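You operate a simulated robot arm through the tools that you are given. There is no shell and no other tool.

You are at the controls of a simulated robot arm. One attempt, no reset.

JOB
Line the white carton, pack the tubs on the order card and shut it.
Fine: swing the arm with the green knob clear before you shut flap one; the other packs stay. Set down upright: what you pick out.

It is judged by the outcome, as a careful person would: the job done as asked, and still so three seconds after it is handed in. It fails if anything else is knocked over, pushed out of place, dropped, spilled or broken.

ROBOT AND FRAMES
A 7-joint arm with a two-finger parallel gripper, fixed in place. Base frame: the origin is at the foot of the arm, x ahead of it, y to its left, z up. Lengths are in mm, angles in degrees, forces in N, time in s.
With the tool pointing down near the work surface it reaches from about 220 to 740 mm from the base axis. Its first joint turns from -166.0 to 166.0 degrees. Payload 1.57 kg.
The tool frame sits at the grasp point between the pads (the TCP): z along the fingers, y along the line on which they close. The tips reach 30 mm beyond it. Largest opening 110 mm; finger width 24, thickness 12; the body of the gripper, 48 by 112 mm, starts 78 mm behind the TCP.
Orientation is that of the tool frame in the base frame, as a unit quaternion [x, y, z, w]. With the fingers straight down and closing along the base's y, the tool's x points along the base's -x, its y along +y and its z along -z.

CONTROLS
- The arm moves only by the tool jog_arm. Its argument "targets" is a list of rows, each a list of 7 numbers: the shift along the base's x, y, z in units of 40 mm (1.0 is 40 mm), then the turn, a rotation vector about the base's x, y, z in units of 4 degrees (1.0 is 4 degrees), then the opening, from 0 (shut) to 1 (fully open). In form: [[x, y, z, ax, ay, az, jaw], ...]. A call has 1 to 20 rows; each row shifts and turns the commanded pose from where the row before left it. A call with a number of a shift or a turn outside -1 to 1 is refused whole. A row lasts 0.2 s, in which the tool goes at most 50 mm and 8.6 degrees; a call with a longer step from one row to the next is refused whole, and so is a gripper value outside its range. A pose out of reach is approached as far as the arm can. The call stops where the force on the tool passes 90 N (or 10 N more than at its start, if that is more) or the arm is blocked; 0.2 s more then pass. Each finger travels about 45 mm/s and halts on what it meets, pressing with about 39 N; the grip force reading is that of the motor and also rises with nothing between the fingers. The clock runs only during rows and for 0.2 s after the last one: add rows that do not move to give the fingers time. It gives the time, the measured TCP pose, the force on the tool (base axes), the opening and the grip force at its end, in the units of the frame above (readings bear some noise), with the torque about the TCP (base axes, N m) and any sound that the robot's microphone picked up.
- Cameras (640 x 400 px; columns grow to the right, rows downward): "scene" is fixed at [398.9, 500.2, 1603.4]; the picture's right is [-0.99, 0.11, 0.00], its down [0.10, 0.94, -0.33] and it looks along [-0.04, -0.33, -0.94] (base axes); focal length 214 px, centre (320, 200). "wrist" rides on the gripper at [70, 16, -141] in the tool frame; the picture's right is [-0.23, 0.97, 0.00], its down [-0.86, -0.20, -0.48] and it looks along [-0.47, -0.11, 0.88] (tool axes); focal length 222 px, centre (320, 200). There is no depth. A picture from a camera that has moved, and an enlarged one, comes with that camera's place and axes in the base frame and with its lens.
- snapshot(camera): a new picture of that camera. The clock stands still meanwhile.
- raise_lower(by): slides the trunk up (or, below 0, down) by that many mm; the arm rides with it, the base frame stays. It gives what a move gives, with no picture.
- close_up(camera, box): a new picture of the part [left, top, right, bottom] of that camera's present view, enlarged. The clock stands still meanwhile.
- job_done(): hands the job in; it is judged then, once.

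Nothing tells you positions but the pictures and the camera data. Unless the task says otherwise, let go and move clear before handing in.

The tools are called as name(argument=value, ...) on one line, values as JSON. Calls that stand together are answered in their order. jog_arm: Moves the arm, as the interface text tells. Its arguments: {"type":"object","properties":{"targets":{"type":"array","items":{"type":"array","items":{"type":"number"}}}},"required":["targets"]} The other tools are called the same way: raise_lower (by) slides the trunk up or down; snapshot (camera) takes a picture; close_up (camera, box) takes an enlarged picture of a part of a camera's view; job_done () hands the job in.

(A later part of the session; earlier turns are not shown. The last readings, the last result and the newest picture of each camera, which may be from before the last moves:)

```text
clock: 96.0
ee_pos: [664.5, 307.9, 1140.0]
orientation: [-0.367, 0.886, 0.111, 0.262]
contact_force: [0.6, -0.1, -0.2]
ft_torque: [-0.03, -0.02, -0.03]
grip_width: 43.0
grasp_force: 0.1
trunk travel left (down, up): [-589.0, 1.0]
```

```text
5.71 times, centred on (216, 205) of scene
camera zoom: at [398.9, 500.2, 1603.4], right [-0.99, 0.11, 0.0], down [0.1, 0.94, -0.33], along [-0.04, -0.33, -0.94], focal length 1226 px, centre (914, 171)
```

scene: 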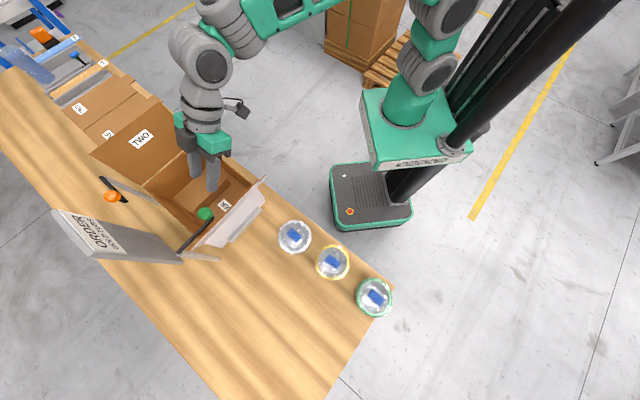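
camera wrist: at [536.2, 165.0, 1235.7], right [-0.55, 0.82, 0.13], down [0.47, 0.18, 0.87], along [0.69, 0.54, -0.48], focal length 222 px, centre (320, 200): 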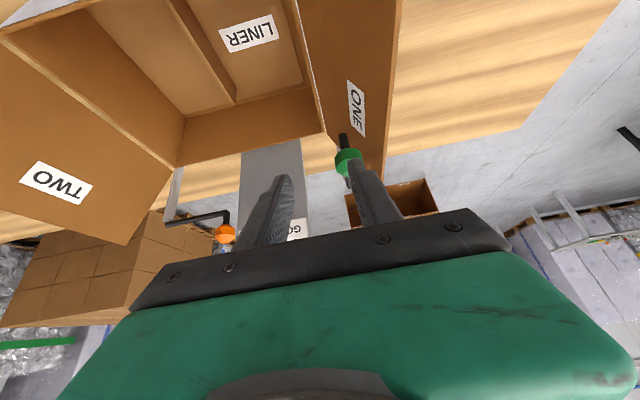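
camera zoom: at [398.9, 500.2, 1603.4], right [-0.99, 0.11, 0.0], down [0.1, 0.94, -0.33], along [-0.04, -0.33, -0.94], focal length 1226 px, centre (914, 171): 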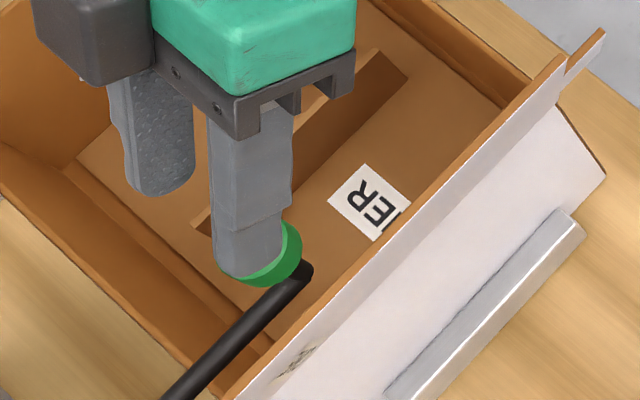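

jog_arm(targets=[[0, 0, -0.4, 0, 0, 0, 0.39], [0, 0, -0.3, 0, 0, 0, 0.39], [0, 0, -0.2, 0, 0, 0, 0.39], [0, 0, 0, 0, 0, 0, 0.39]])

close_up(camera="wrist", box=[240, 90, 420, 210])

close_up(camera="scene", box=[160, 180, 272, 250])

```text
clock: 97.0
ee_pos: [666.2, 305.6, 1103.0]
orientation: [-0.366, 0.886, 0.11, 0.262]
contact_force: [0.5, -0.2, -0.3]
ft_torque: [0.0, -0.02, 0.02]
grip_width: 42.4
grasp_force: 0.0
trunk travel left (down, up): [-589.0, 1.0]
```

```text
3.33 times, centred on (330, 150) of wrist
camera zoom: at [560.4, 220.6, 1183.9], right [-0.55, 0.82, 0.13], down [0.47, 0.18, 0.87], along [0.69, 0.54, -0.48], focal length 740 px, centre (287, 367)
```

zoom: 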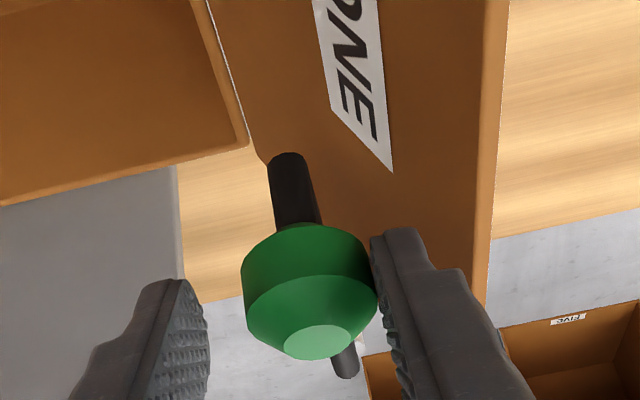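

```text
5.71 times, centred on (216, 215) of scene
camera zoom: at [398.9, 500.2, 1603.4], right [-0.99, 0.11, 0.0], down [0.1, 0.94, -0.33], along [-0.04, -0.33, -0.94], focal length 1226 px, centre (914, 114)
```

zoom: 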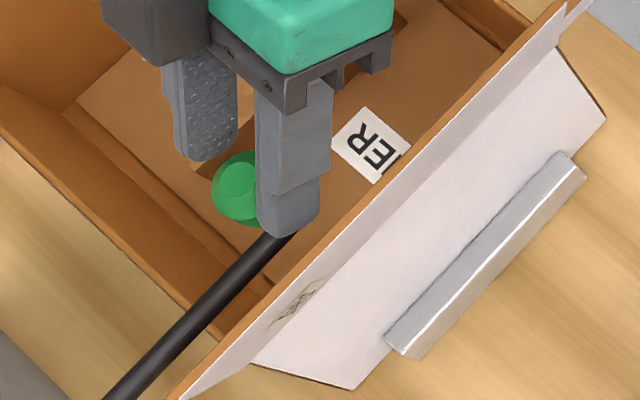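

The knob is between the fingers. Now I'll swing it round the post in small steps along its arc.

jog_arm(targets=[[0, 0, 0, 0, 0, 0, 0.34], [0.174, -0.114, 0, 0, 0, 0, 0.34], [0.174, -0.114, 0, 0, 0, 0, 0.34], [0.174, -0.114, 0, 0, 0, 0, 0.34], [0, 0, 0, 0, 0, 0, 0.34]])

close_up(camera="wrist", box=[240, 90, 420, 210])

close_up(camera="scene", box=[130, 180, 274, 270])

```text
clock: 98.2
ee_pos: [687.1, 292.2, 1101.4]
orientation: [-0.367, 0.886, 0.11, 0.262]
contact_force: [0.7, 0.6, -1.0]
ft_torque: [-0.03, -0.01, -0.03]
grip_width: 37.5
grasp_force: 0.1
trunk travel left (down, up): [-589.0, 1.0]
```

```text
3.33 times, centred on (330, 150) of wrist
camera zoom: at [580.8, 207.1, 1183.1], right [-0.55, 0.82, 0.13], down [0.47, 0.18, 0.87], along [0.69, 0.54, -0.48], focal length 740 px, centre (287, 367)
```

zoom: 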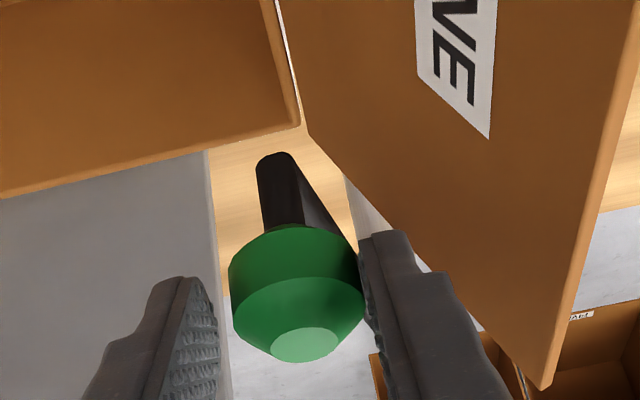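

```text
4.44 times, centred on (202, 225) of scene
camera zoom: at [398.9, 500.2, 1603.4], right [-0.99, 0.11, 0.0], down [0.1, 0.94, -0.33], along [-0.04, -0.33, -0.94], focal length 953 px, centre (844, 89)
```

zoom: 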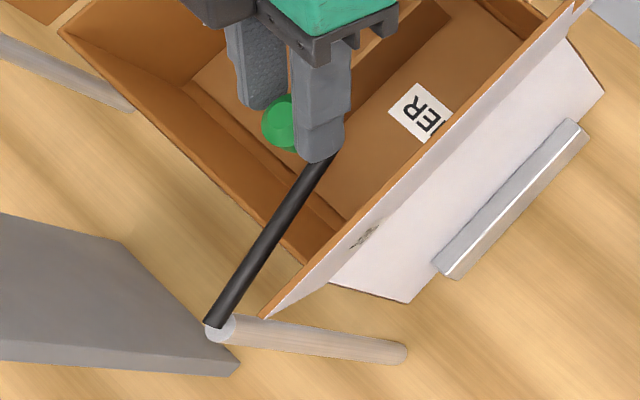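

It swings freely and tracks well. Continuing round the arc.

jog_arm(targets=[[0.238, -0.1, 0, 0, 0, 0, 0.34], [0.238, -0.1, 0, 0, 0, 0, 0.34], [0.238, -0.1, 0, 0, 0, 0, 0.34], [0.257, -0.033, 0, 0, 0, 0, 0.34], [0.257, -0.033, 0, 0, 0, 0, 0.34], [0.257, -0.033, 0, 0, 0, 0, 0.34], [0, 0, 0, 0, 0, 0, 0.34]])

close_up(camera="wrist", box=[240, 90, 420, 210])

close_up(camera="scene", box=[130, 180, 274, 270])

```text
clock: 99.8
ee_pos: [747.4, 277.0, 1102.7]
orientation: [-0.366, 0.886, 0.111, 0.261]
contact_force: [-0.9, -0.2, -0.3]
ft_torque: [0.01, -0.01, 0.0]
grip_width: 37.4
grasp_force: 0.0
trunk travel left (down, up): [-589.0, 1.0]
```

```text
3.33 times, centred on (330, 150) of wrist
camera zoom: at [640.7, 192.2, 1182.8], right [-0.55, 0.82, 0.13], down [0.47, 0.18, 0.87], along [0.69, 0.54, -0.48], focal length 740 px, centre (287, 367)
```

zoom: 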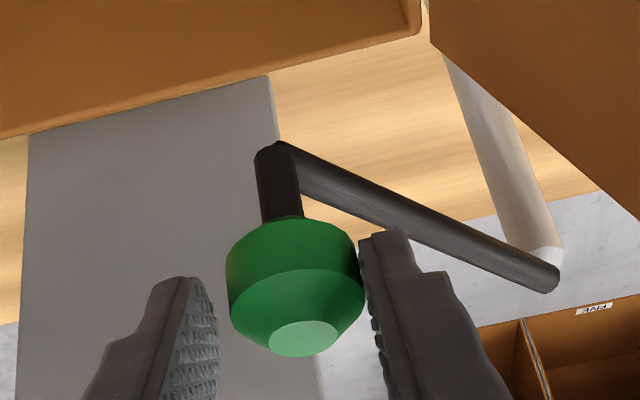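

```text
4.44 times, centred on (202, 225) of scene
camera zoom: at [398.9, 500.2, 1603.4], right [-0.99, 0.11, 0.0], down [0.1, 0.94, -0.33], along [-0.04, -0.33, -0.94], focal length 953 px, centre (844, 89)
```

zoom: 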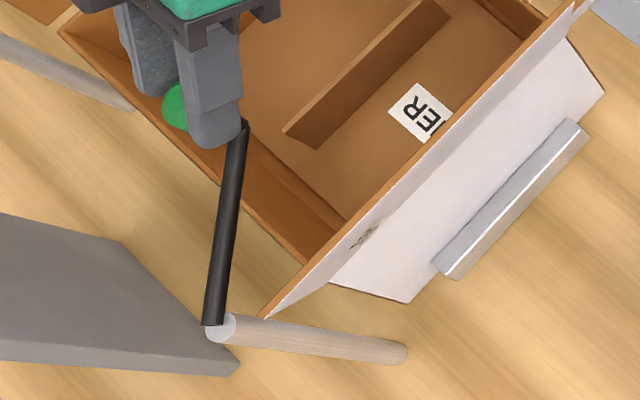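

jog_arm(targets=[[0.26, 0.023, 0, 0, 0, 0, 0.34], [0.26, 0.023, 0, 0, 0, 0, 0.34], [0.175, 0.043, 0, 0, 0, 0, 0.34], [0.175, 0.043, 0, 0, 0, 0, 0.34], [0, 0, 0, 0, 0, 0, 0.34]])

jog_arm(targets=[[0.147, 0.055, 0, 0, 0, 0, 0.34], [0.147, 0.055, 0, 0, 0, 0, 0.34], [0, 0, 0, 0, 0, 0, 0.34]])

close_up(camera="wrist", box=[240, 90, 420, 210])

close_up(camera="scene", box=[130, 180, 274, 270])

```text
clock: 101.0
ee_pos: [782.1, 281.3, 1103.8]
orientation: [-0.367, 0.886, 0.11, 0.261]
contact_force: [-0.4, 0.6, -0.1]
ft_torque: [-0.03, 0.01, -0.04]
grip_width: 38.1
grasp_force: 0.4
trunk travel left (down, up): [-589.0, 1.0]
```

```text
clock: 101.8
ee_pos: [789.6, 284.3, 1101.5]
orientation: [-0.366, 0.886, 0.11, 0.262]
contact_force: [-0.7, 1.3, 0.1]
ft_torque: [0.03, 0.0, 0.03]
grip_width: 38.5
grasp_force: 0.6
out of reach, approached as far as the arm can: row 2
trunk travel left (down, up): [-589.0, 1.0]
```

```text
3.33 times, centred on (330, 150) of wrist
camera zoom: at [683.3, 198.7, 1181.5], right [-0.55, 0.82, 0.13], down [0.47, 0.18, 0.87], along [0.69, 0.54, -0.48], focal length 740 px, centre (287, 367)
```

zoom: 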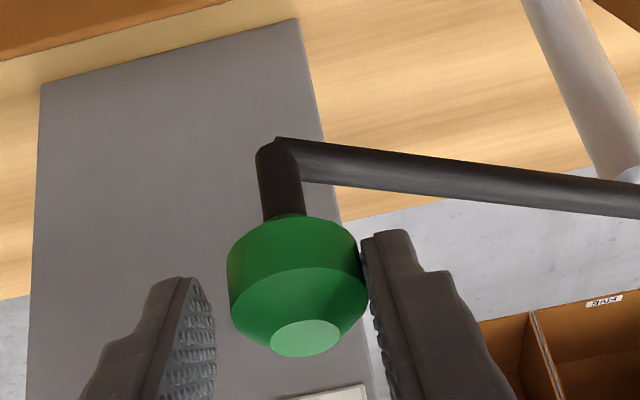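

```text
4.44 times, centred on (202, 225) of scene
camera zoom: at [398.9, 500.2, 1603.4], right [-0.99, 0.11, 0.0], down [0.1, 0.94, -0.33], along [-0.04, -0.33, -0.94], focal length 953 px, centre (844, 89)
```

zoom: 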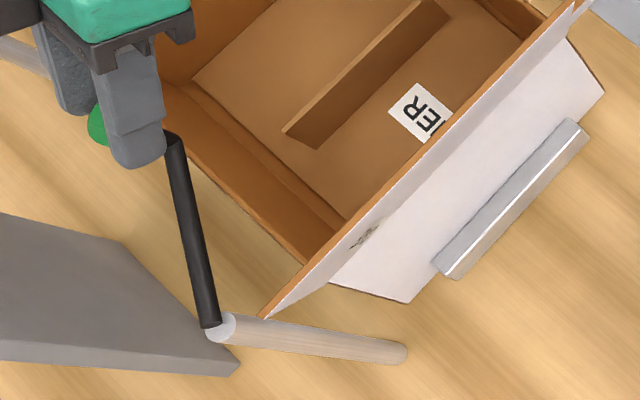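

The arm is at about 67°. I'm at my reach limit gripping the knob, so I'll back off and push the rod outwards close to its pivot instead.

jog_arm(targets=[[-0.3, -0.3, 0, 0, 0, 0, 0.4], [-0.4, -0.4, 0, 0, 0, 0, 0.4], [-0.6, -0.6, 0, 0, 0, 0, 0.4], [-0.6, -0.6, 0.2, 0, 0, 0, 0], [-0.4, 0.4, 0, 0, 0, 0, 0], [-0.6, 0.6, 0, 0, 0, 0, 0], [-0.47, 0.47, 0, 0, 0, 0, 0], [0, 0, 0, 0, 0, 0, 0]])

raise_lower(by=-45)

snapshot(camera="wrist")

close_up(camera="scene", box=[130, 160, 274, 270])

```text
clock: 103.6
ee_pos: [654.1, 268.5, 1107.6]
orientation: [-0.366, 0.886, 0.11, 0.263]
contact_force: [0.2, 0.1, 0.5]
ft_torque: [-0.04, -0.03, 0.02]
grip_width: 0.0
grasp_force: 21.1
trunk travel left (down, up): [-589.0, 1.0]
```

```text
clock: 104.5
ee_pos: [653.8, 268.2, 1063.4]
orientation: [-0.366, 0.886, 0.111, 0.263]
contact_force: [0.7, 0.3, -0.7]
ft_torque: [0.0, -0.03, 0.04]
grip_width: 0.1
grasp_force: 21.7
trunk travel left (down, up): [-544.0, 46.0]
```

```text
taken
camera wrist: at [547.9, 182.8, 1144.4], right [-0.55, 0.82, 0.13], down [0.47, 0.18, 0.87], along [0.69, 0.54, -0.48], focal length 222 px, centre (320, 200)
```

wrist: 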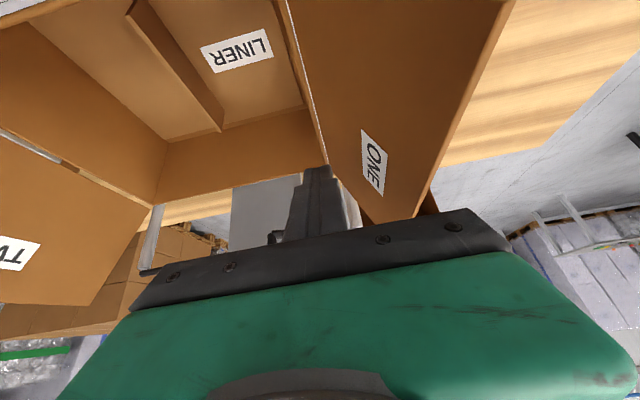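

```text
3.64 times, centred on (202, 215) of scene
camera zoom: at [398.9, 500.2, 1603.4], right [-0.99, 0.11, 0.0], down [0.1, 0.94, -0.33], along [-0.04, -0.33, -0.94], focal length 780 px, centre (749, 146)
```

zoom: 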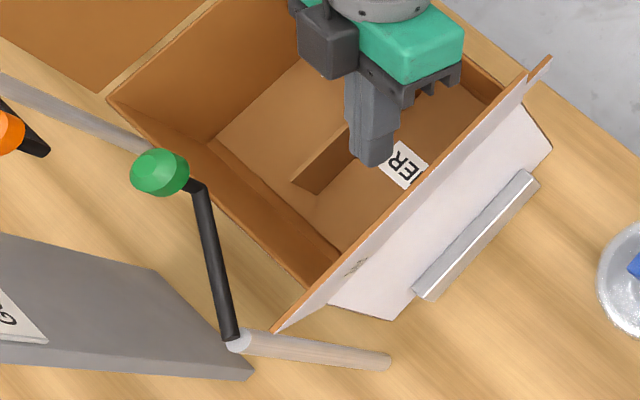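

jog_arm(targets=[[0.1, -0.1, -0.2, 0, 0, 0, 0], [0.35, 0.35, 0, 0, 0, 0, 0], [0.4, 0.4, 0, 0, 0, 0, 0], [0.4, 0.4, 0, 0, 0, 0, 0], [0.4, 0.4, 0, 0, 0, 0, 0], [0.3, 0.3, 0, 0, 0, 0, 0], [0.15, 0.15, 0, 0, 0, 0, 0], [0, 0, 0, 0, 0, 0, 0]])

close_up(camera="scene", box=[110, 160, 254, 270])

snapshot(camera="wrist")

```text
clock: 106.3
ee_pos: [738.5, 345.2, 1053.4]
orientation: [-0.367, 0.886, 0.11, 0.262]
contact_force: [-0.1, -1.5, 0.0]
ft_torque: [0.02, 0.0, 0.01]
grip_width: 0.0
grasp_force: 21.5
trunk travel left (down, up): [-544.0, 46.0]
```

```text
3.64 times, centred on (182, 215) of scene
camera zoom: at [398.9, 500.2, 1603.4], right [-0.99, 0.11, 0.0], down [0.1, 0.94, -0.33], along [-0.04, -0.33, -0.94], focal length 780 px, centre (822, 146)
```

zoom: 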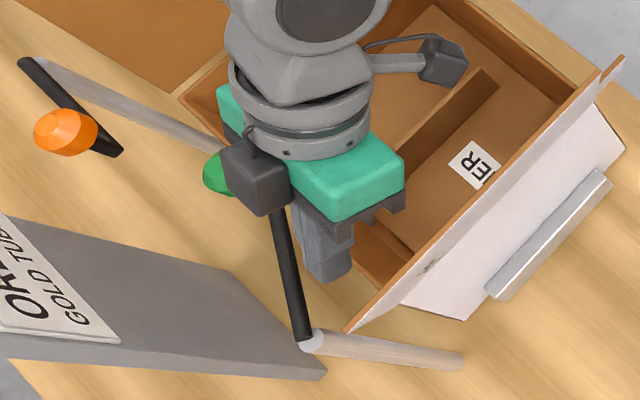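

```text
taken
camera wrist: at [632.3, 259.4, 1135.2], right [-0.55, 0.82, 0.13], down [0.47, 0.18, 0.87], along [0.69, 0.54, -0.48], focal length 222 px, centre (320, 200)
```

wrist: 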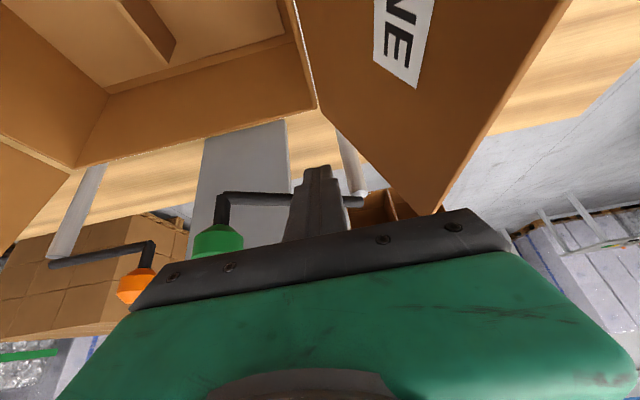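

jog_arm(targets=[[0.1, 0.1, 0, 0, 0, 0, 0], [0.1, 0.1, 0, 0, 0, 0, 0], [0.1, 0.1, 0, 0, 0, 0, 0], [0.1, 0.1, 0, 0, 0, 0, 0], [0, 0, 0, 0, 0, 0, 0]])

close_up(camera="scene", box=[110, 160, 254, 270])

snapshot(camera="wrist")

```text
clock: 107.5
ee_pos: [754.4, 360.9, 1055.9]
orientation: [-0.368, 0.885, 0.112, 0.262]
contact_force: [-1.0, -0.4, -2.5]
ft_torque: [-0.04, 0.06, -0.03]
grip_width: 0.1
grasp_force: 21.4
trunk travel left (down, up): [-544.0, 46.0]
```

```text
3.64 times, centred on (182, 215) of scene
camera zoom: at [398.9, 500.2, 1603.4], right [-0.99, 0.11, 0.0], down [0.1, 0.94, -0.33], along [-0.04, -0.33, -0.94], focal length 780 px, centre (822, 146)
```

zoom: 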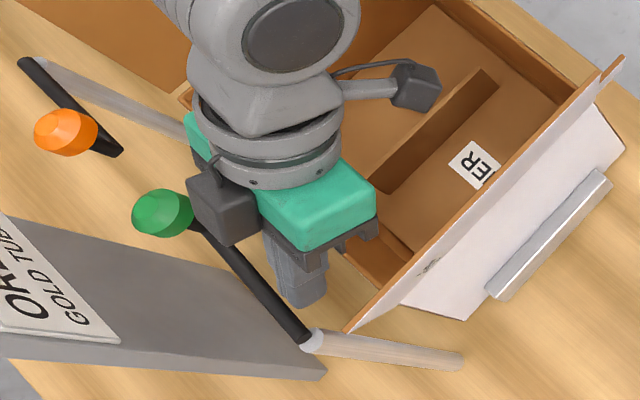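

```text
taken
camera wrist: at [647.9, 275.9, 1136.7], right [-0.55, 0.82, 0.13], down [0.47, 0.18, 0.87], along [0.69, 0.54, -0.48], focal length 222 px, centre (320, 200)
```

wrist: 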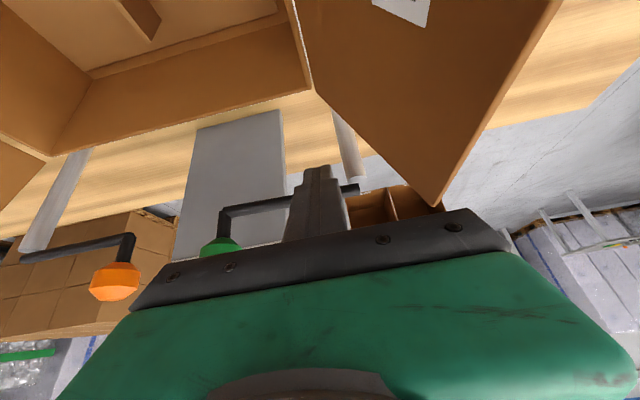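

It's at about 88–90° now. A little more push for margin.

jog_arm(targets=[[0.1, 0.1, 0, 0, 0, 0, 0], [0.1, 0.1, 0, 0, 0, 0, 0], [0.1, 0.1, 0, 0, 0, 0, 0], [0, 0, 0, 0, 0, 0, 0]])

close_up(camera="scene", box=[110, 160, 254, 270])

```text
clock: 108.5
ee_pos: [759.7, 364.2, 1050.9]
orientation: [-0.365, 0.889, 0.108, 0.254]
contact_force: [-34.1, -38.4, -18.4]
ft_torque: [-0.84, 0.74, -0.04]
grip_width: 0.0
grasp_force: 20.8
out of reach, approached as far as the arm can: row 3
trunk travel left (down, up): [-544.0, 46.0]
```

```text
3.64 times, centred on (182, 215) of scene
camera zoom: at [398.9, 500.2, 1603.4], right [-0.99, 0.11, 0.0], down [0.1, 0.94, -0.33], along [-0.04, -0.33, -0.94], focal length 780 px, centre (822, 146)
```

zoom: 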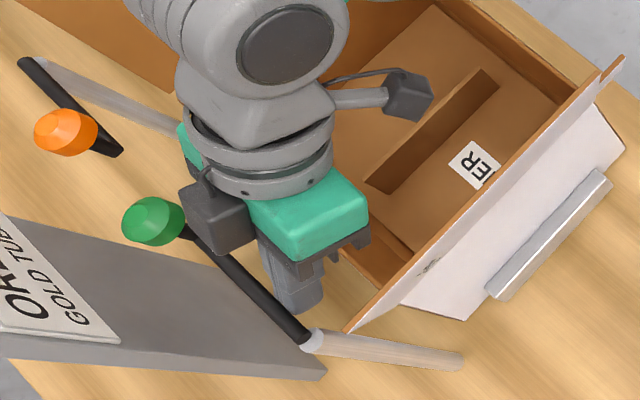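

That's the hinge's end stop (about 50 N), so it is fully swung. Backing off.

jog_arm(targets=[[-0.2, -0.2, 0.05, 0, 0, 0, 0], [-0.4, -0.4, 0.1, 0, 0, 0, 0], [-0.6, -0.6, 0.2, 0, 0, 0, 0], [-0.6, -0.6, 0.4, 0, 0, 0, 0], [-0.6, -0.6, 0.5, 0, 0, 0, 0], [-0.6, -0.6, 0.5, 0, 0, 0, 0], [0, 0, 0, 0, 0, 0, 0]])

close_up(camera="scene", box=[110, 160, 254, 270])

snapshot(camera="wrist")

```text
clock: 110.1
ee_pos: [641.8, 249.5, 1125.3]
orientation: [-0.365, 0.887, 0.11, 0.262]
contact_force: [-0.7, -1.2, -0.7]
ft_torque: [-0.03, -0.01, 0.02]
grip_width: 0.3
grasp_force: 20.8
trunk travel left (down, up): [-544.0, 46.0]
```

```text
3.64 times, centred on (182, 215) of scene
camera zoom: at [398.9, 500.2, 1603.4], right [-0.99, 0.11, 0.0], down [0.1, 0.94, -0.33], along [-0.04, -0.33, -0.94], focal length 780 px, centre (822, 146)
```

zoom: 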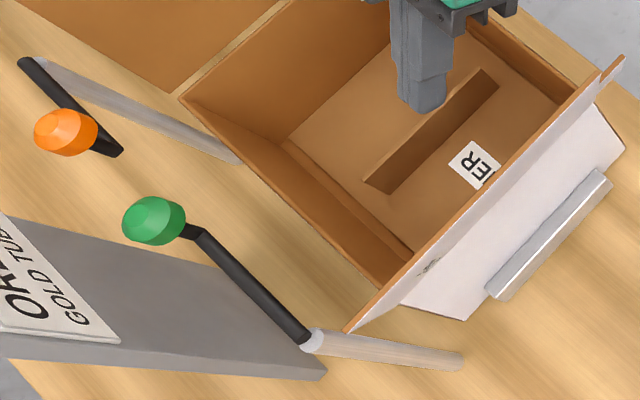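

```text
taken
camera wrist: at [536.0, 165.1, 1206.0], right [-0.55, 0.82, 0.13], down [0.47, 0.18, 0.87], along [0.69, 0.54, -0.48], focal length 222 px, centre (320, 200)
```

wrist: 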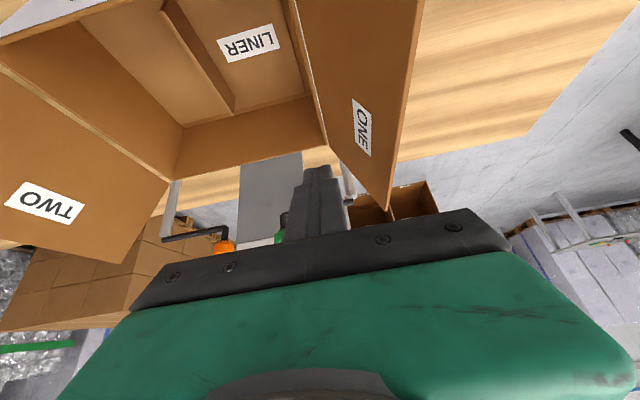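

The green arm is parked along the far side like the orange one, and the post is undisturbed. Now the gold tub. I'll retreat over the near side, reduce the tilt to about 20°, and move above it.

jog_arm(targets=[[-0.3, -0.3, 0.5, 0, 0, 0, 0], [-0.5, -0.5, 0.3, -0.57, 0.57, 0, 0], [-0.5, -0.5, 0, -0.57, 0.57, 0, 0], [-0.5, -0.5, 0, -0.57, 0.57, 0, 0], [-0.5, -0.5, 0, -0.57, 0.57, 0, 0], [-0.5, -0.3, 0, 0, 0, 0, 0.2], [-0.6, 0.6, 0, 0, 0, 0, 0.4], [-0.6, 0.6, 0, 0, 0, 0, 0.6], [-0.6, 0.6, 0, 0, 0, 0, 0.7], [-0.6, 0.6, 0, 0, 0, 0, 0.7], [-0.6, 0.7, 0, 0, 0, 0, 0.7], [-0.5, 0.75, 0, 0, 0, 0, 0.7], [-0.5, 0.8, 0, 0, 0, 0, 0.7], [-0.5, 0.8, 0, 0, 0, 0, 0.7], [-0.5, 0.8, 0, 0, 0, 0, 0.7], [0, 0, 0, 0, 0, 0, 0.7]])

snapshot(camera="wrist")

snapshot(camera="scene")

```text
clock: 113.5
ee_pos: [329.4, 396.9, 1157.8]
orientation: [-0.376, 0.91, 0.068, 0.16]
contact_force: [-0.2, 0.7, -0.3]
ft_torque: [0.01, -0.04, 0.0]
grip_width: 77.0
grasp_force: 0.0
trunk travel left (down, up): [-544.0, 46.0]
```

```text
taken
camera wrist: at [238.4, 325.9, 1266.3], right [-0.54, 0.84, 0.08], down [0.59, 0.31, 0.74], along [0.6, 0.45, -0.66], focal length 222 px, centre (320, 200)
```

wrist: 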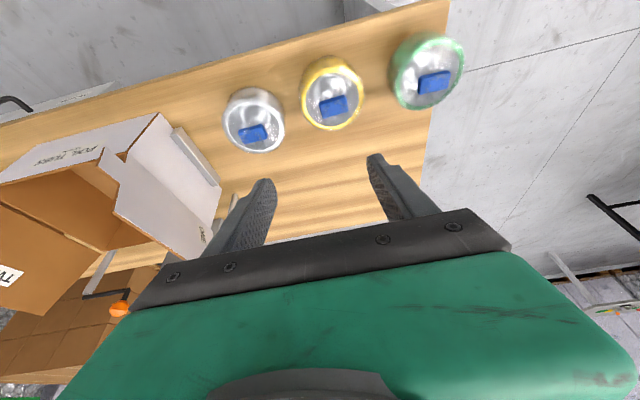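

```text
taken
```

scene: 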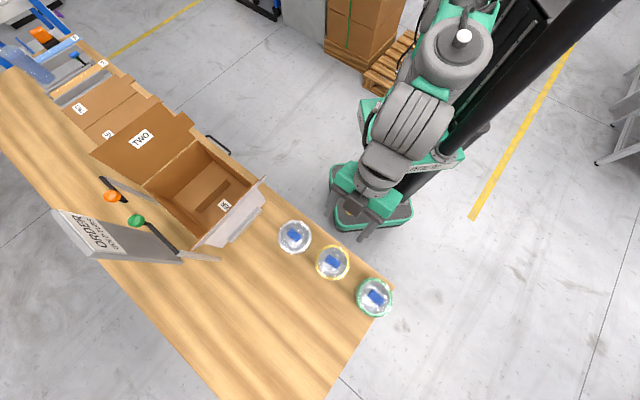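

close_up(camera="wrist", box=[280, 40, 392, 140])

close_up(camera="scene", box=[305, 235, 361, 290])

```text
4.00 times, centred on (336, 90) of wrist
camera zoom: at [238.4, 325.9, 1266.3], right [-0.54, 0.84, 0.08], down [0.59, 0.31, 0.74], along [0.6, 0.45, -0.66], focal length 888 px, centre (256, 640)
```

zoom: 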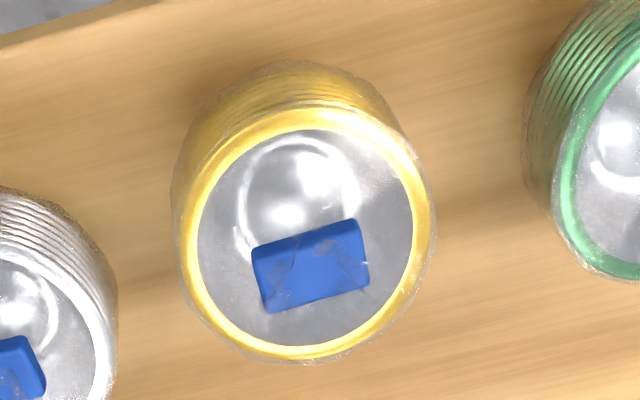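

```text
7.27 times, centred on (333, 262) of scene
camera zoom: at [398.9, 500.2, 1603.4], right [-0.99, 0.11, 0.0], down [0.1, 0.94, -0.33], along [-0.04, -0.33, -0.94], focal length 1560 px, centre (226, -254)
```

zoom: 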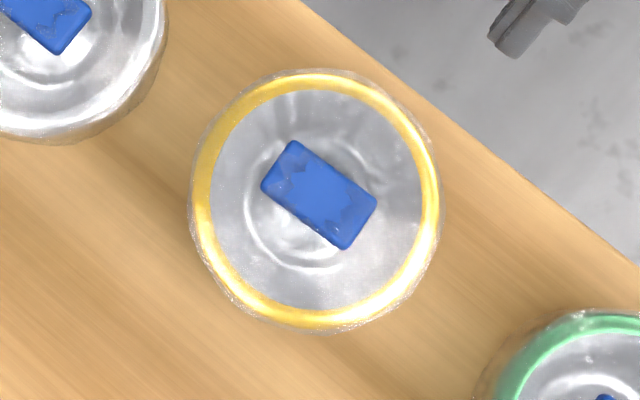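

The gold tub's blue handle top is at about z=902 (p=579, q=-77), its rim at about 871, and it's 113 mm across. I'll line up above it.

jog_arm(targets=[[0.18, 0.526, -0.53, 0, 0, 0, 0.6], [0.18, 0.526, -0.53, 0, 0, 0, 0.6], [0.18, 0.526, -0.53, 0, 0, 0, 0.6], [0, 0, 0, 0, 0, 0, 0.6]])

raise_lower(by=-130)

snapshot(camera="wrist")

close_up(camera="scene", box=[280, 210, 400, 310])

```text
clock: 114.5
ee_pos: [352.1, 461.4, 1093.1]
orientation: [-0.377, 0.91, 0.068, 0.16]
contact_force: [1.2, 0.5, -0.8]
ft_torque: [0.03, -0.02, 0.02]
grip_width: 65.9
grasp_force: 0.1
trunk travel left (down, up): [-544.0, 46.0]
```

```text
clock: 116.1
ee_pos: [352.7, 460.7, 963.6]
orientation: [-0.376, 0.91, 0.069, 0.161]
contact_force: [0.6, -0.4, 0.4]
ft_torque: [0.02, 0.01, 0.02]
grip_width: 66.0
grasp_force: 0.1
trunk travel left (down, up): [-414.0, 176.0]
```

```text
taken
camera wrist: at [261.0, 390.8, 1072.4], right [-0.54, 0.84, 0.08], down [0.59, 0.31, 0.74], along [0.6, 0.45, -0.66], focal length 222 px, centre (320, 200)
```

wrist: 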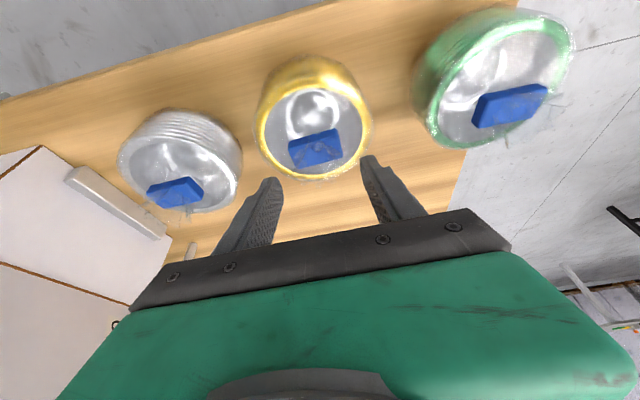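

```text
4.00 times, centred on (340, 260) of scene
camera zoom: at [398.9, 500.2, 1603.4], right [-0.99, 0.11, 0.0], down [0.1, 0.94, -0.33], along [-0.04, -0.33, -0.94], focal length 858 px, centre (240, -40)
```

zoom: 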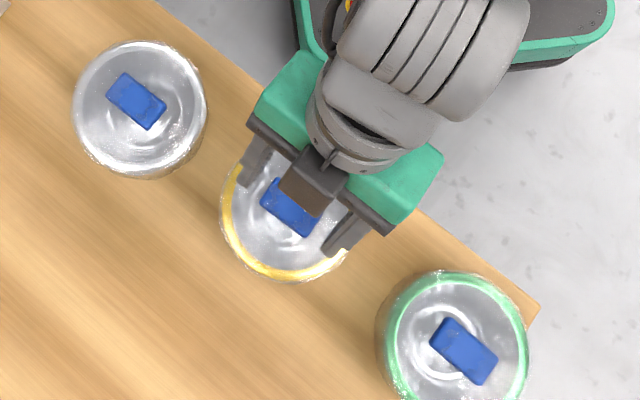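

raise_lower(by=-58)

snapshot(camera="wrist")

close_up(camera="scene", box=[290, 220, 386, 300])

```text
clock: 117.1
ee_pos: [353.4, 461.8, 918.8]
orientation: [-0.375, 0.908, 0.076, 0.17]
contact_force: [-1.4, -3.8, 59.2]
ft_torque: [-0.95, -0.73, -0.01]
grip_width: 66.3
grasp_force: 0.0
trunk travel left (down, up): [-356.0, 234.0]
```

```text
taken
camera wrist: at [260.3, 389.6, 1024.4], right [-0.54, 0.84, 0.09], down [0.58, 0.29, 0.76], along [0.61, 0.46, -0.65], focal length 222 px, centre (320, 200)
```

wrist: 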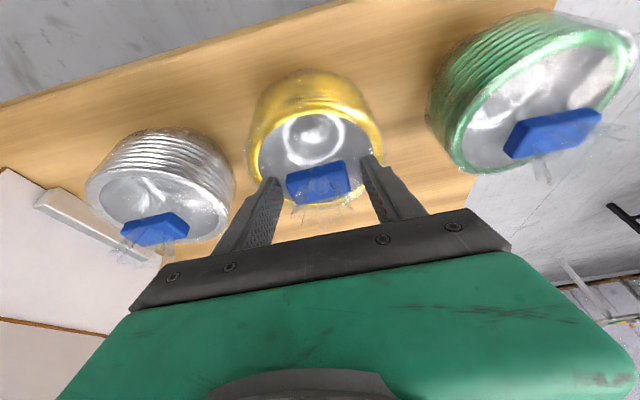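

```text
5.00 times, centred on (338, 260) of scene
camera zoom: at [398.9, 500.2, 1603.4], right [-0.99, 0.11, 0.0], down [0.1, 0.94, -0.33], along [-0.04, -0.33, -0.94], focal length 1072 px, centre (230, -100)
```

zoom: 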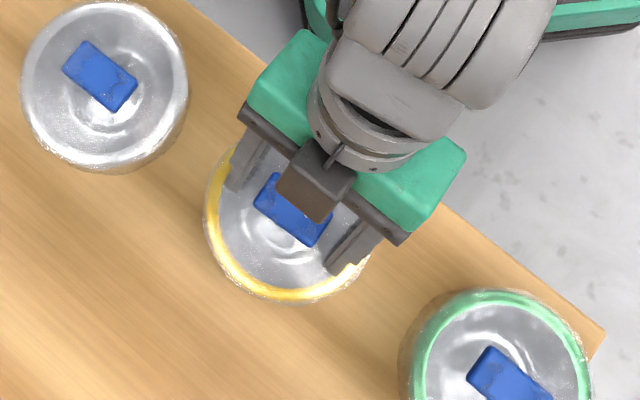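

I touched a clear lid at about z≈887 sooner than expected. Easing up at once.

raise_lower(by=16)

close_up(camera="wrist", box=[230, 50, 410, 220])

close_up(camera="wrist", box=[420, 0, 640, 190])

```text
clock: 117.7
ee_pos: [351.8, 460.2, 918.6]
orientation: [-0.377, 0.91, 0.066, 0.158]
contact_force: [0.5, 1.1, 13.1]
ft_torque: [-0.04, -0.05, 0.01]
grip_width: 66.5
grasp_force: 0.4
trunk travel left (down, up): [-372.0, 218.0]
```

```text
2.35 times, centred on (320, 135) of wrist
camera zoom: at [260.0, 390.0, 1028.2], right [-0.54, 0.84, 0.08], down [0.6, 0.31, 0.74], along [0.6, 0.44, -0.67], focal length 523 px, centre (320, 353)
```

zoom: 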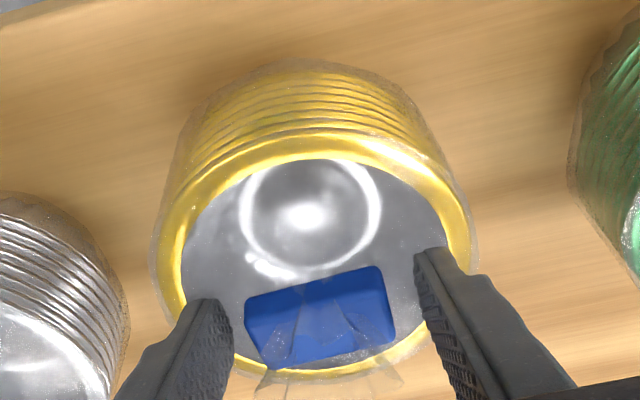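

```text
2.11 times, centred on (530, 95) of wrist
camera zoom: at [260.0, 390.0, 1028.2], right [-0.54, 0.84, 0.08], down [0.6, 0.31, 0.74], along [0.6, 0.44, -0.67], focal length 468 px, centre (-122, 421)
```

zoom: 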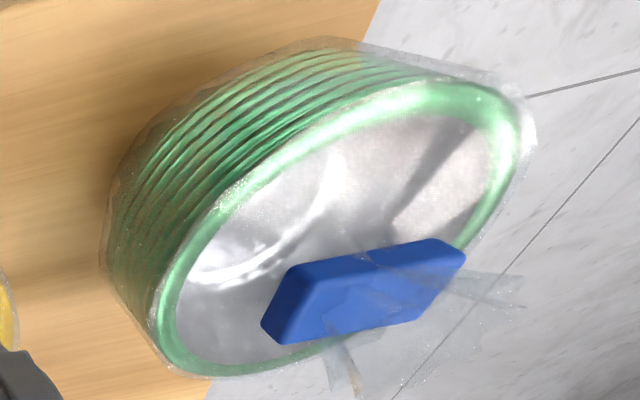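

The tub is a film-wrapped stack with a blue clip block about 18 mm tall. I'll rise a little, reduce the tilt to about 10° for a flatter fingertip, and grip the block.

raise_lower(by=30)

jog_arm(targets=[[0, 0, 0, -0.6, 0.6, 0, 0.58], [0, 0, 0, -0.6, 0.6, 0, 0.58], [0, 0, 0, -0.57, 0.57, 0, 0.58], [0, 0, 0, 0, 0, 0, 0.58]])

snapshot(camera="wrist")

close_up(camera="scene", box=[290, 220, 386, 300])

```text
clock: 118.4
ee_pos: [352.7, 461.4, 950.3]
orientation: [-0.376, 0.91, 0.068, 0.16]
contact_force: [-0.4, 0.6, 0.6]
ft_torque: [-0.01, -0.03, 0.01]
grip_width: 66.2
grasp_force: 0.1
trunk travel left (down, up): [-402.0, 188.0]
```

```text
clock: 119.4
ee_pos: [352.5, 462.0, 950.1]
orientation: [-0.38, 0.921, 0.035, 0.081]
contact_force: [0.2, -0.3, 0.2]
ft_torque: [0.0, 0.0, 0.02]
grip_width: 63.9
grasp_force: 0.1
trunk travel left (down, up): [-402.0, 188.0]
```

```text
taken
camera wrist: at [275.4, 405.9, 1078.5], right [-0.53, 0.85, 0.04], down [0.68, 0.39, 0.62], along [0.51, 0.36, -0.78], focal length 222 px, centre (320, 200)
```

wrist: 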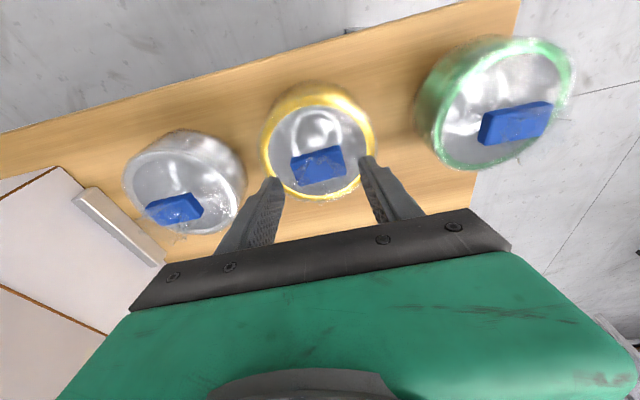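

```text
5.00 times, centred on (338, 260) of scene
camera zoom: at [398.9, 500.2, 1603.4], right [-0.99, 0.11, 0.0], down [0.1, 0.94, -0.33], along [-0.04, -0.33, -0.94], focal length 1072 px, centre (230, -100)
```

zoom: 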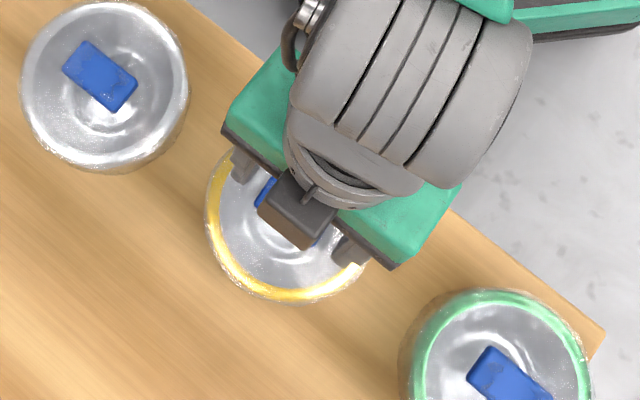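

raise_lower(by=-28)

jog_arm(targets=[[0, 0, -0.05, 0, 0, 0, 0.58], [0, 0, 0, 0, 0, 0, 0.58]])

close_up(camera="wrist", box=[230, 70, 410, 240])

```text
clock: 120.2
ee_pos: [352.1, 462.0, 924.9]
orientation: [-0.38, 0.921, 0.035, 0.08]
contact_force: [-0.1, 0.3, 0.2]
ft_torque: [-0.02, 0.0, -0.01]
grip_width: 63.5
grasp_force: 0.1
trunk travel left (down, up): [-374.0, 216.0]
```

```text
clock: 120.8
ee_pos: [351.3, 462.2, 921.6]
orientation: [-0.38, 0.921, 0.035, 0.081]
contact_force: [0.1, -0.2, -0.3]
ft_torque: [0.02, 0.0, 0.0]
grip_width: 63.8
grasp_force: 0.0
trunk travel left (down, up): [-374.0, 216.0]
```

```text
2.35 times, centred on (320, 155) of wrist
camera zoom: at [275.2, 405.9, 1048.3], right [-0.53, 0.85, 0.04], down [0.68, 0.39, 0.62], along [0.51, 0.36, -0.78], focal length 523 px, centre (320, 306)
```

zoom: 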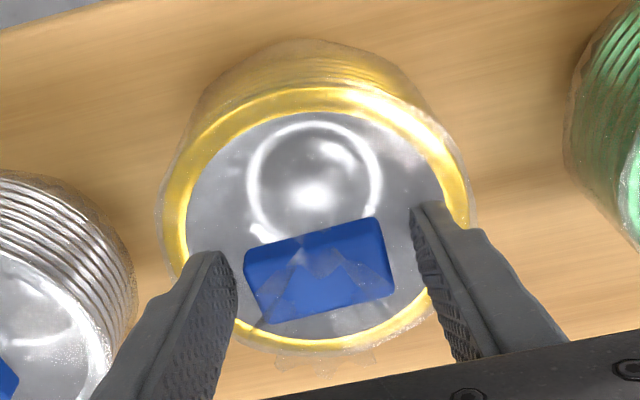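

jog_arm(targets=[[0.02, 0.02, -0.045, 0, 0, 0, 0.58], [0, 0, 0, 0, 0, 0, 0.45], [0, 0, 0, 0, 0, 0, 0.35], [0, 0, 0, 0, 0, 0, 0.2], [0, 0, 0, 0, 0, 0, 0.1], [0, 0, 0, 0, 0, 0, 0], [0, 0, 0, 0, 0, 0, 0], [0, 0, 0, 0, 0, 0, 0], [0, 0, 0, 0, 0, 0, 0], [0, 0, 0, 0, 0, 0, 0]])

close_up(camera="wrist", box=[230, 70, 410, 240])

```text
clock: 123.0
ee_pos: [351.9, 462.2, 920.8]
orientation: [-0.38, 0.921, 0.035, 0.081]
contact_force: [0.1, -0.6, 0.1]
ft_torque: [0.0, -0.02, -0.01]
grip_width: 45.1
grasp_force: 39.4
trunk travel left (down, up): [-374.0, 216.0]
```

```text
2.35 times, centred on (320, 155) of wrist
camera zoom: at [276.1, 406.2, 1046.9], right [-0.53, 0.85, 0.04], down [0.68, 0.39, 0.62], along [0.51, 0.36, -0.78], focal length 523 px, centre (320, 306)
```

zoom: 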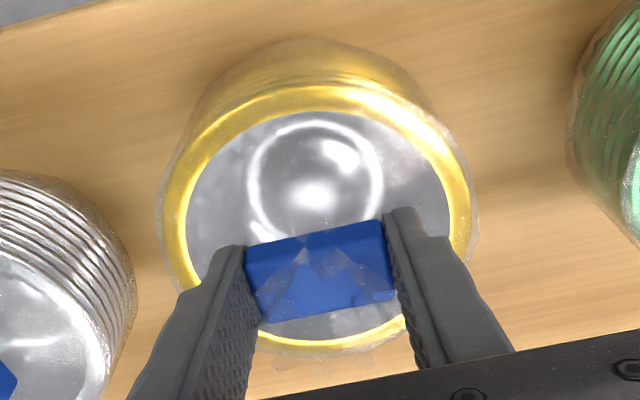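

Firm grip at 39 N on the block. Lifting gently.

jog_arm(targets=[[0, 0, 0.03, 0, 0, 0, 0], [0, 0, 0.06, 0, 0, 0, 0], [0, 0, 0.1, 0, 0, 0, 0], [0, 0, 0.1, 0, 0, 0, 0], [0, 0, 0.1, 0, 0, 0, 0], [0, 0, 0.05, 0, 0, 0, 0], [0, 0, 0, 0, 0, 0, 0]])

snapshot(camera="wrist")

```text
clock: 124.6
ee_pos: [353.9, 460.2, 938.8]
orientation: [-0.38, 0.921, 0.035, 0.08]
contact_force: [0.6, 0.4, 0.0]
ft_torque: [-0.03, -0.01, 0.04]
grip_width: 45.1
grasp_force: 39.1
trunk travel left (down, up): [-374.0, 216.0]
```

```text
taken
camera wrist: at [275.7, 405.7, 1065.3], right [-0.53, 0.85, 0.04], down [0.68, 0.39, 0.62], along [0.51, 0.36, -0.78], focal length 222 px, centre (320, 200)
```

wrist: 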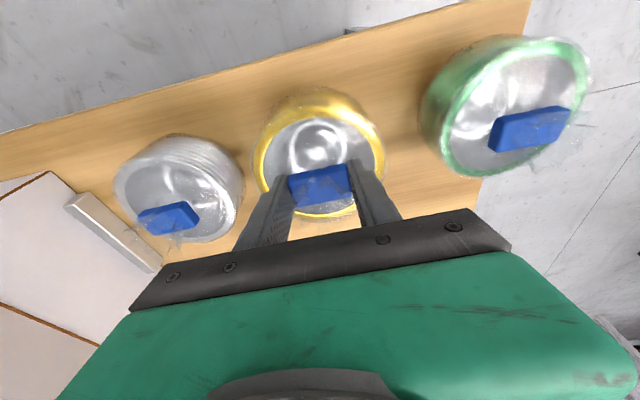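

The tub is lifted. Raising it clear with the trunk.

raise_lower(by=30)

raise_lower(by=130)

snapshot(camera="scene")

snapshot(camera="wrist")

```text
clock: 125.3
ee_pos: [353.7, 461.4, 968.4]
orientation: [-0.381, 0.921, 0.035, 0.081]
contact_force: [-0.3, 0.0, -1.2]
ft_torque: [0.0, 0.01, 0.0]
grip_width: 45.2
grasp_force: 39.0
trunk travel left (down, up): [-404.0, 186.0]
```

```text
clock: 126.9
ee_pos: [352.9, 462.0, 1098.4]
orientation: [-0.381, 0.92, 0.036, 0.081]
contact_force: [-1.6, -0.5, -0.4]
ft_torque: [-0.01, 0.01, 0.01]
grip_width: 45.1
grasp_force: 39.0
trunk travel left (down, up): [-534.0, 56.0]
```

```text
taken
```

scene: 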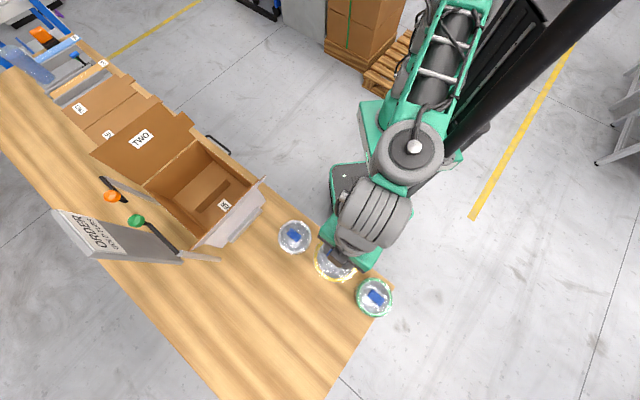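

```text
taken
camera wrist: at [275.8, 405.9, 1225.0], right [-0.53, 0.85, 0.04], down [0.68, 0.39, 0.62], along [0.51, 0.36, -0.78], focal length 222 px, centre (320, 200)
```

wrist: 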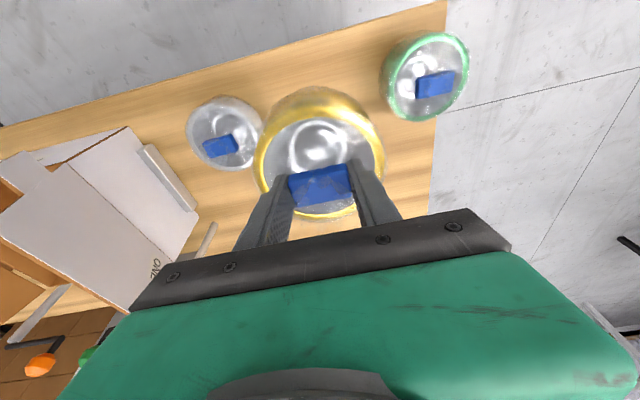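

raise_lower(by=50)

jog_arm(targets=[[-0.15, -0.15, 0, 0, 0, 0, 0], [-0.3, -0.3, 0, 0, 0, 0, 0], [-0.35, -0.35, 0, 0, 0, 0, 0], [-0.35, -0.35, 0, 0, 0, 0, 0], [-0.35, -0.35, -0.1, 0, 0, 0, 0], [-0.2, -0.35, -0.1, 0, 0, 0, 0], [0, -0.3, -0.1, 0, 0, 0, 0], [0.2, -0.3, -0.1, 0, 0, 0, 0], [0.35, -0.35, -0.1, 0, 0, 0, 0], [0.4, -0.4, -0.1, 0, 0, 0, 0], [0.4, -0.4, -0.1, 0, 0, 0, 0], [0.3, -0.3, -0.1, 0, 0, 0, 0], [0.15, -0.15, 0, 0, 0, 0, 0], [0, 0, 0, 0, 0, 0, 0]])

snapshot(camera="scene")

```text
clock: 127.8
ee_pos: [352.6, 461.2, 1147.9]
orientation: [-0.38, 0.921, 0.035, 0.081]
contact_force: [-0.4, -0.3, -1.0]
ft_torque: [-0.02, -0.02, -0.01]
grip_width: 45.2
grasp_force: 39.1
trunk travel left (down, up): [-584.0, 6.0]
```

```text
clock: 130.8
ee_pos: [356.5, 299.2, 1116.6]
orientation: [-0.381, 0.921, 0.036, 0.081]
contact_force: [0.4, -0.7, -1.2]
ft_torque: [0.02, -0.03, -0.01]
grip_width: 45.1
grasp_force: 39.2
trunk travel left (down, up): [-584.0, 6.0]
```

```text
taken
```

scene: 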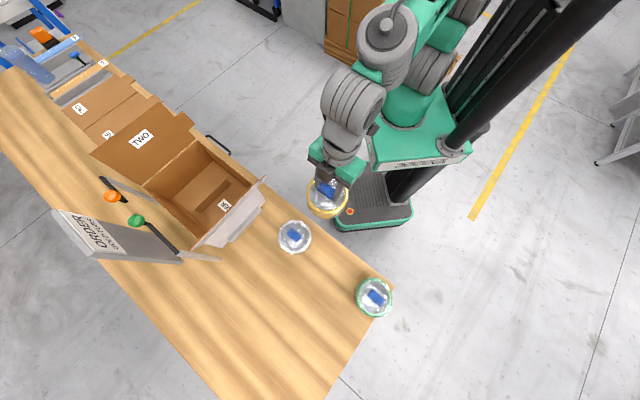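

jog_arm(targets=[[0.15, -0.15, 0, 0, 0, 0, 0], [0.3, -0.3, -0.05, 0, 0, 0, 0], [0.4, -0.4, -0.1, 0, 0, 0, 0], [0.45, -0.45, -0.1, 0, 0, 0, 0], [0.45, -0.45, -0.1, 0, 0, 0, 0], [0.45, -0.45, -0.1, 0, 0, 0, 0], [0.45, -0.45, -0.1, 0, 0, 0, 0], [0.45, -0.45, -0.1, 0, 0, 0, 0], [0.45, -0.45, -0.1, 0, 0, 0, 0], [0.45, -0.45, 0, 0, 0, 0, 0], [0.45, -0.45, 0, 0, 0, 0, 0], [0.45, -0.45, 0, 0, 0, 0, 0], [0.45, -0.45, 0, 0, 0, 0, 0], [0.35, -0.35, 0, 0, 0, 0, 0], [0.2, -0.2, 0, 0, 0, 0, 0], [0, 0, 0, 0, 0, 0, 0]])

snapshot(camera="scene")

snapshot(camera="wrist")

```text
clock: 134.2
ee_pos: [593.3, 64.1, 1085.7]
orientation: [-0.38, 0.921, 0.036, 0.081]
contact_force: [-0.4, -0.3, -0.7]
ft_torque: [-0.01, 0.01, -0.03]
grip_width: 44.8
grasp_force: 39.0
trunk travel left (down, up): [-584.0, 6.0]
```

```text
taken
```

scene: 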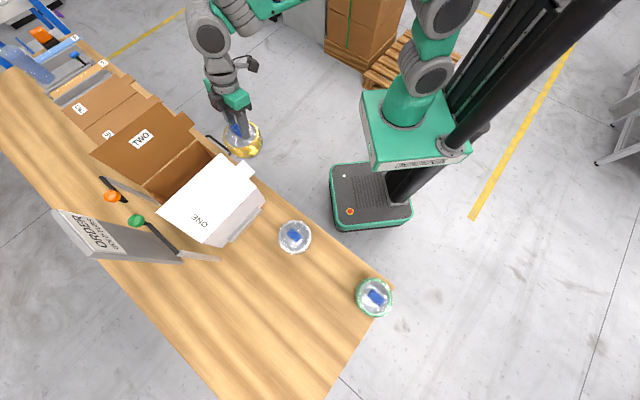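

```text
taken
camera wrist: at [516.1, 8.9, 1212.3], right [-0.53, 0.85, 0.04], down [0.68, 0.39, 0.62], along [0.51, 0.36, -0.78], focal length 222 px, centre (320, 200)
```

wrist: 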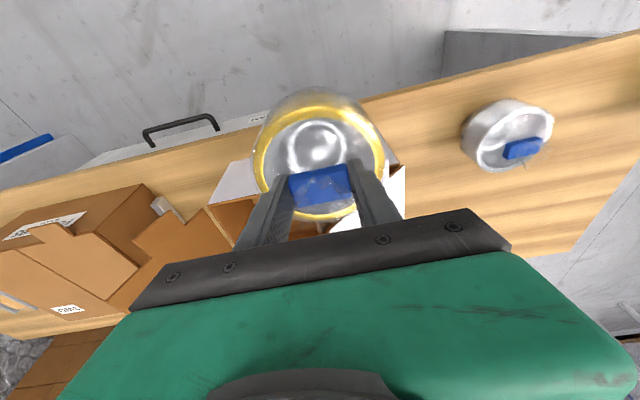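

Flap one's near tab stuck out further than I allowed for: the tub brushed it and the flap has swung over the carton. I'll look closely before doing anything.

close_up(camera="scene", box=[90, 100, 282, 260])

close_up(camera="wrist", box=[200, 80, 440, 240])

close_up(camera="scene", box=[200, 90, 280, 170])

```text
2.50 times, centred on (186, 180) of scene
camera zoom: at [398.9, 500.2, 1603.4], right [-0.99, 0.11, 0.0], down [0.1, 0.94, -0.33], along [-0.04, -0.33, -0.94], focal length 536 px, centre (655, 250)
```

zoom: 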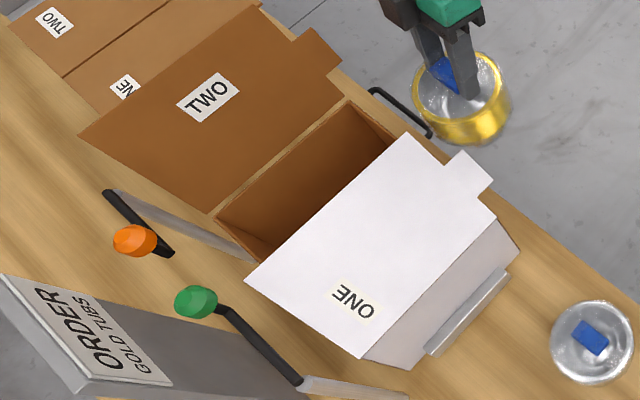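

```text
2.50 times, centred on (320, 160) of wrist
camera zoom: at [516.1, 8.9, 1212.3], right [-0.53, 0.85, 0.04], down [0.68, 0.39, 0.62], along [0.51, 0.36, -0.78], focal length 555 px, centre (320, 300)
```

zoom: 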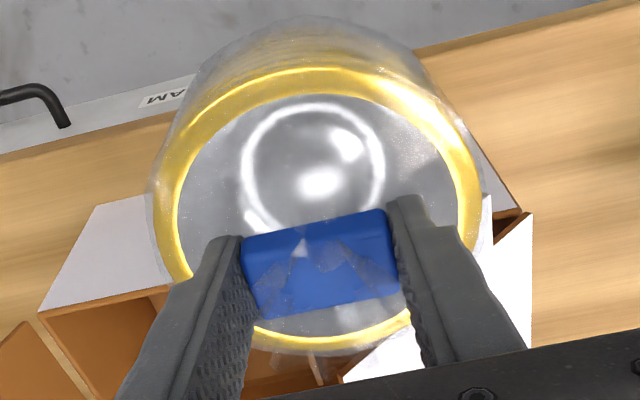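

```text
5.00 times, centred on (240, 130) of scene
camera zoom: at [398.9, 500.2, 1603.4], right [-0.99, 0.11, 0.0], down [0.1, 0.94, -0.33], along [-0.04, -0.33, -0.94], focal length 1072 px, centre (720, 550)
```

zoom: 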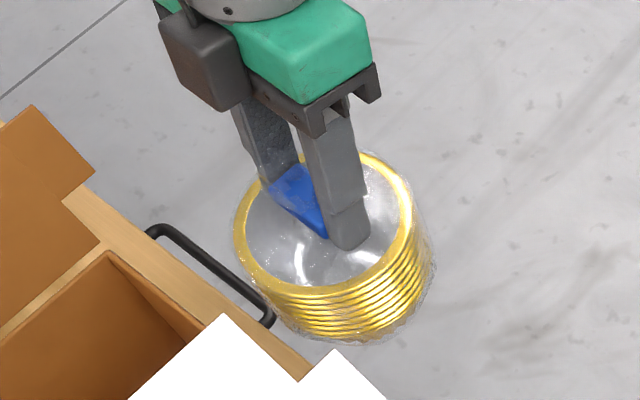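

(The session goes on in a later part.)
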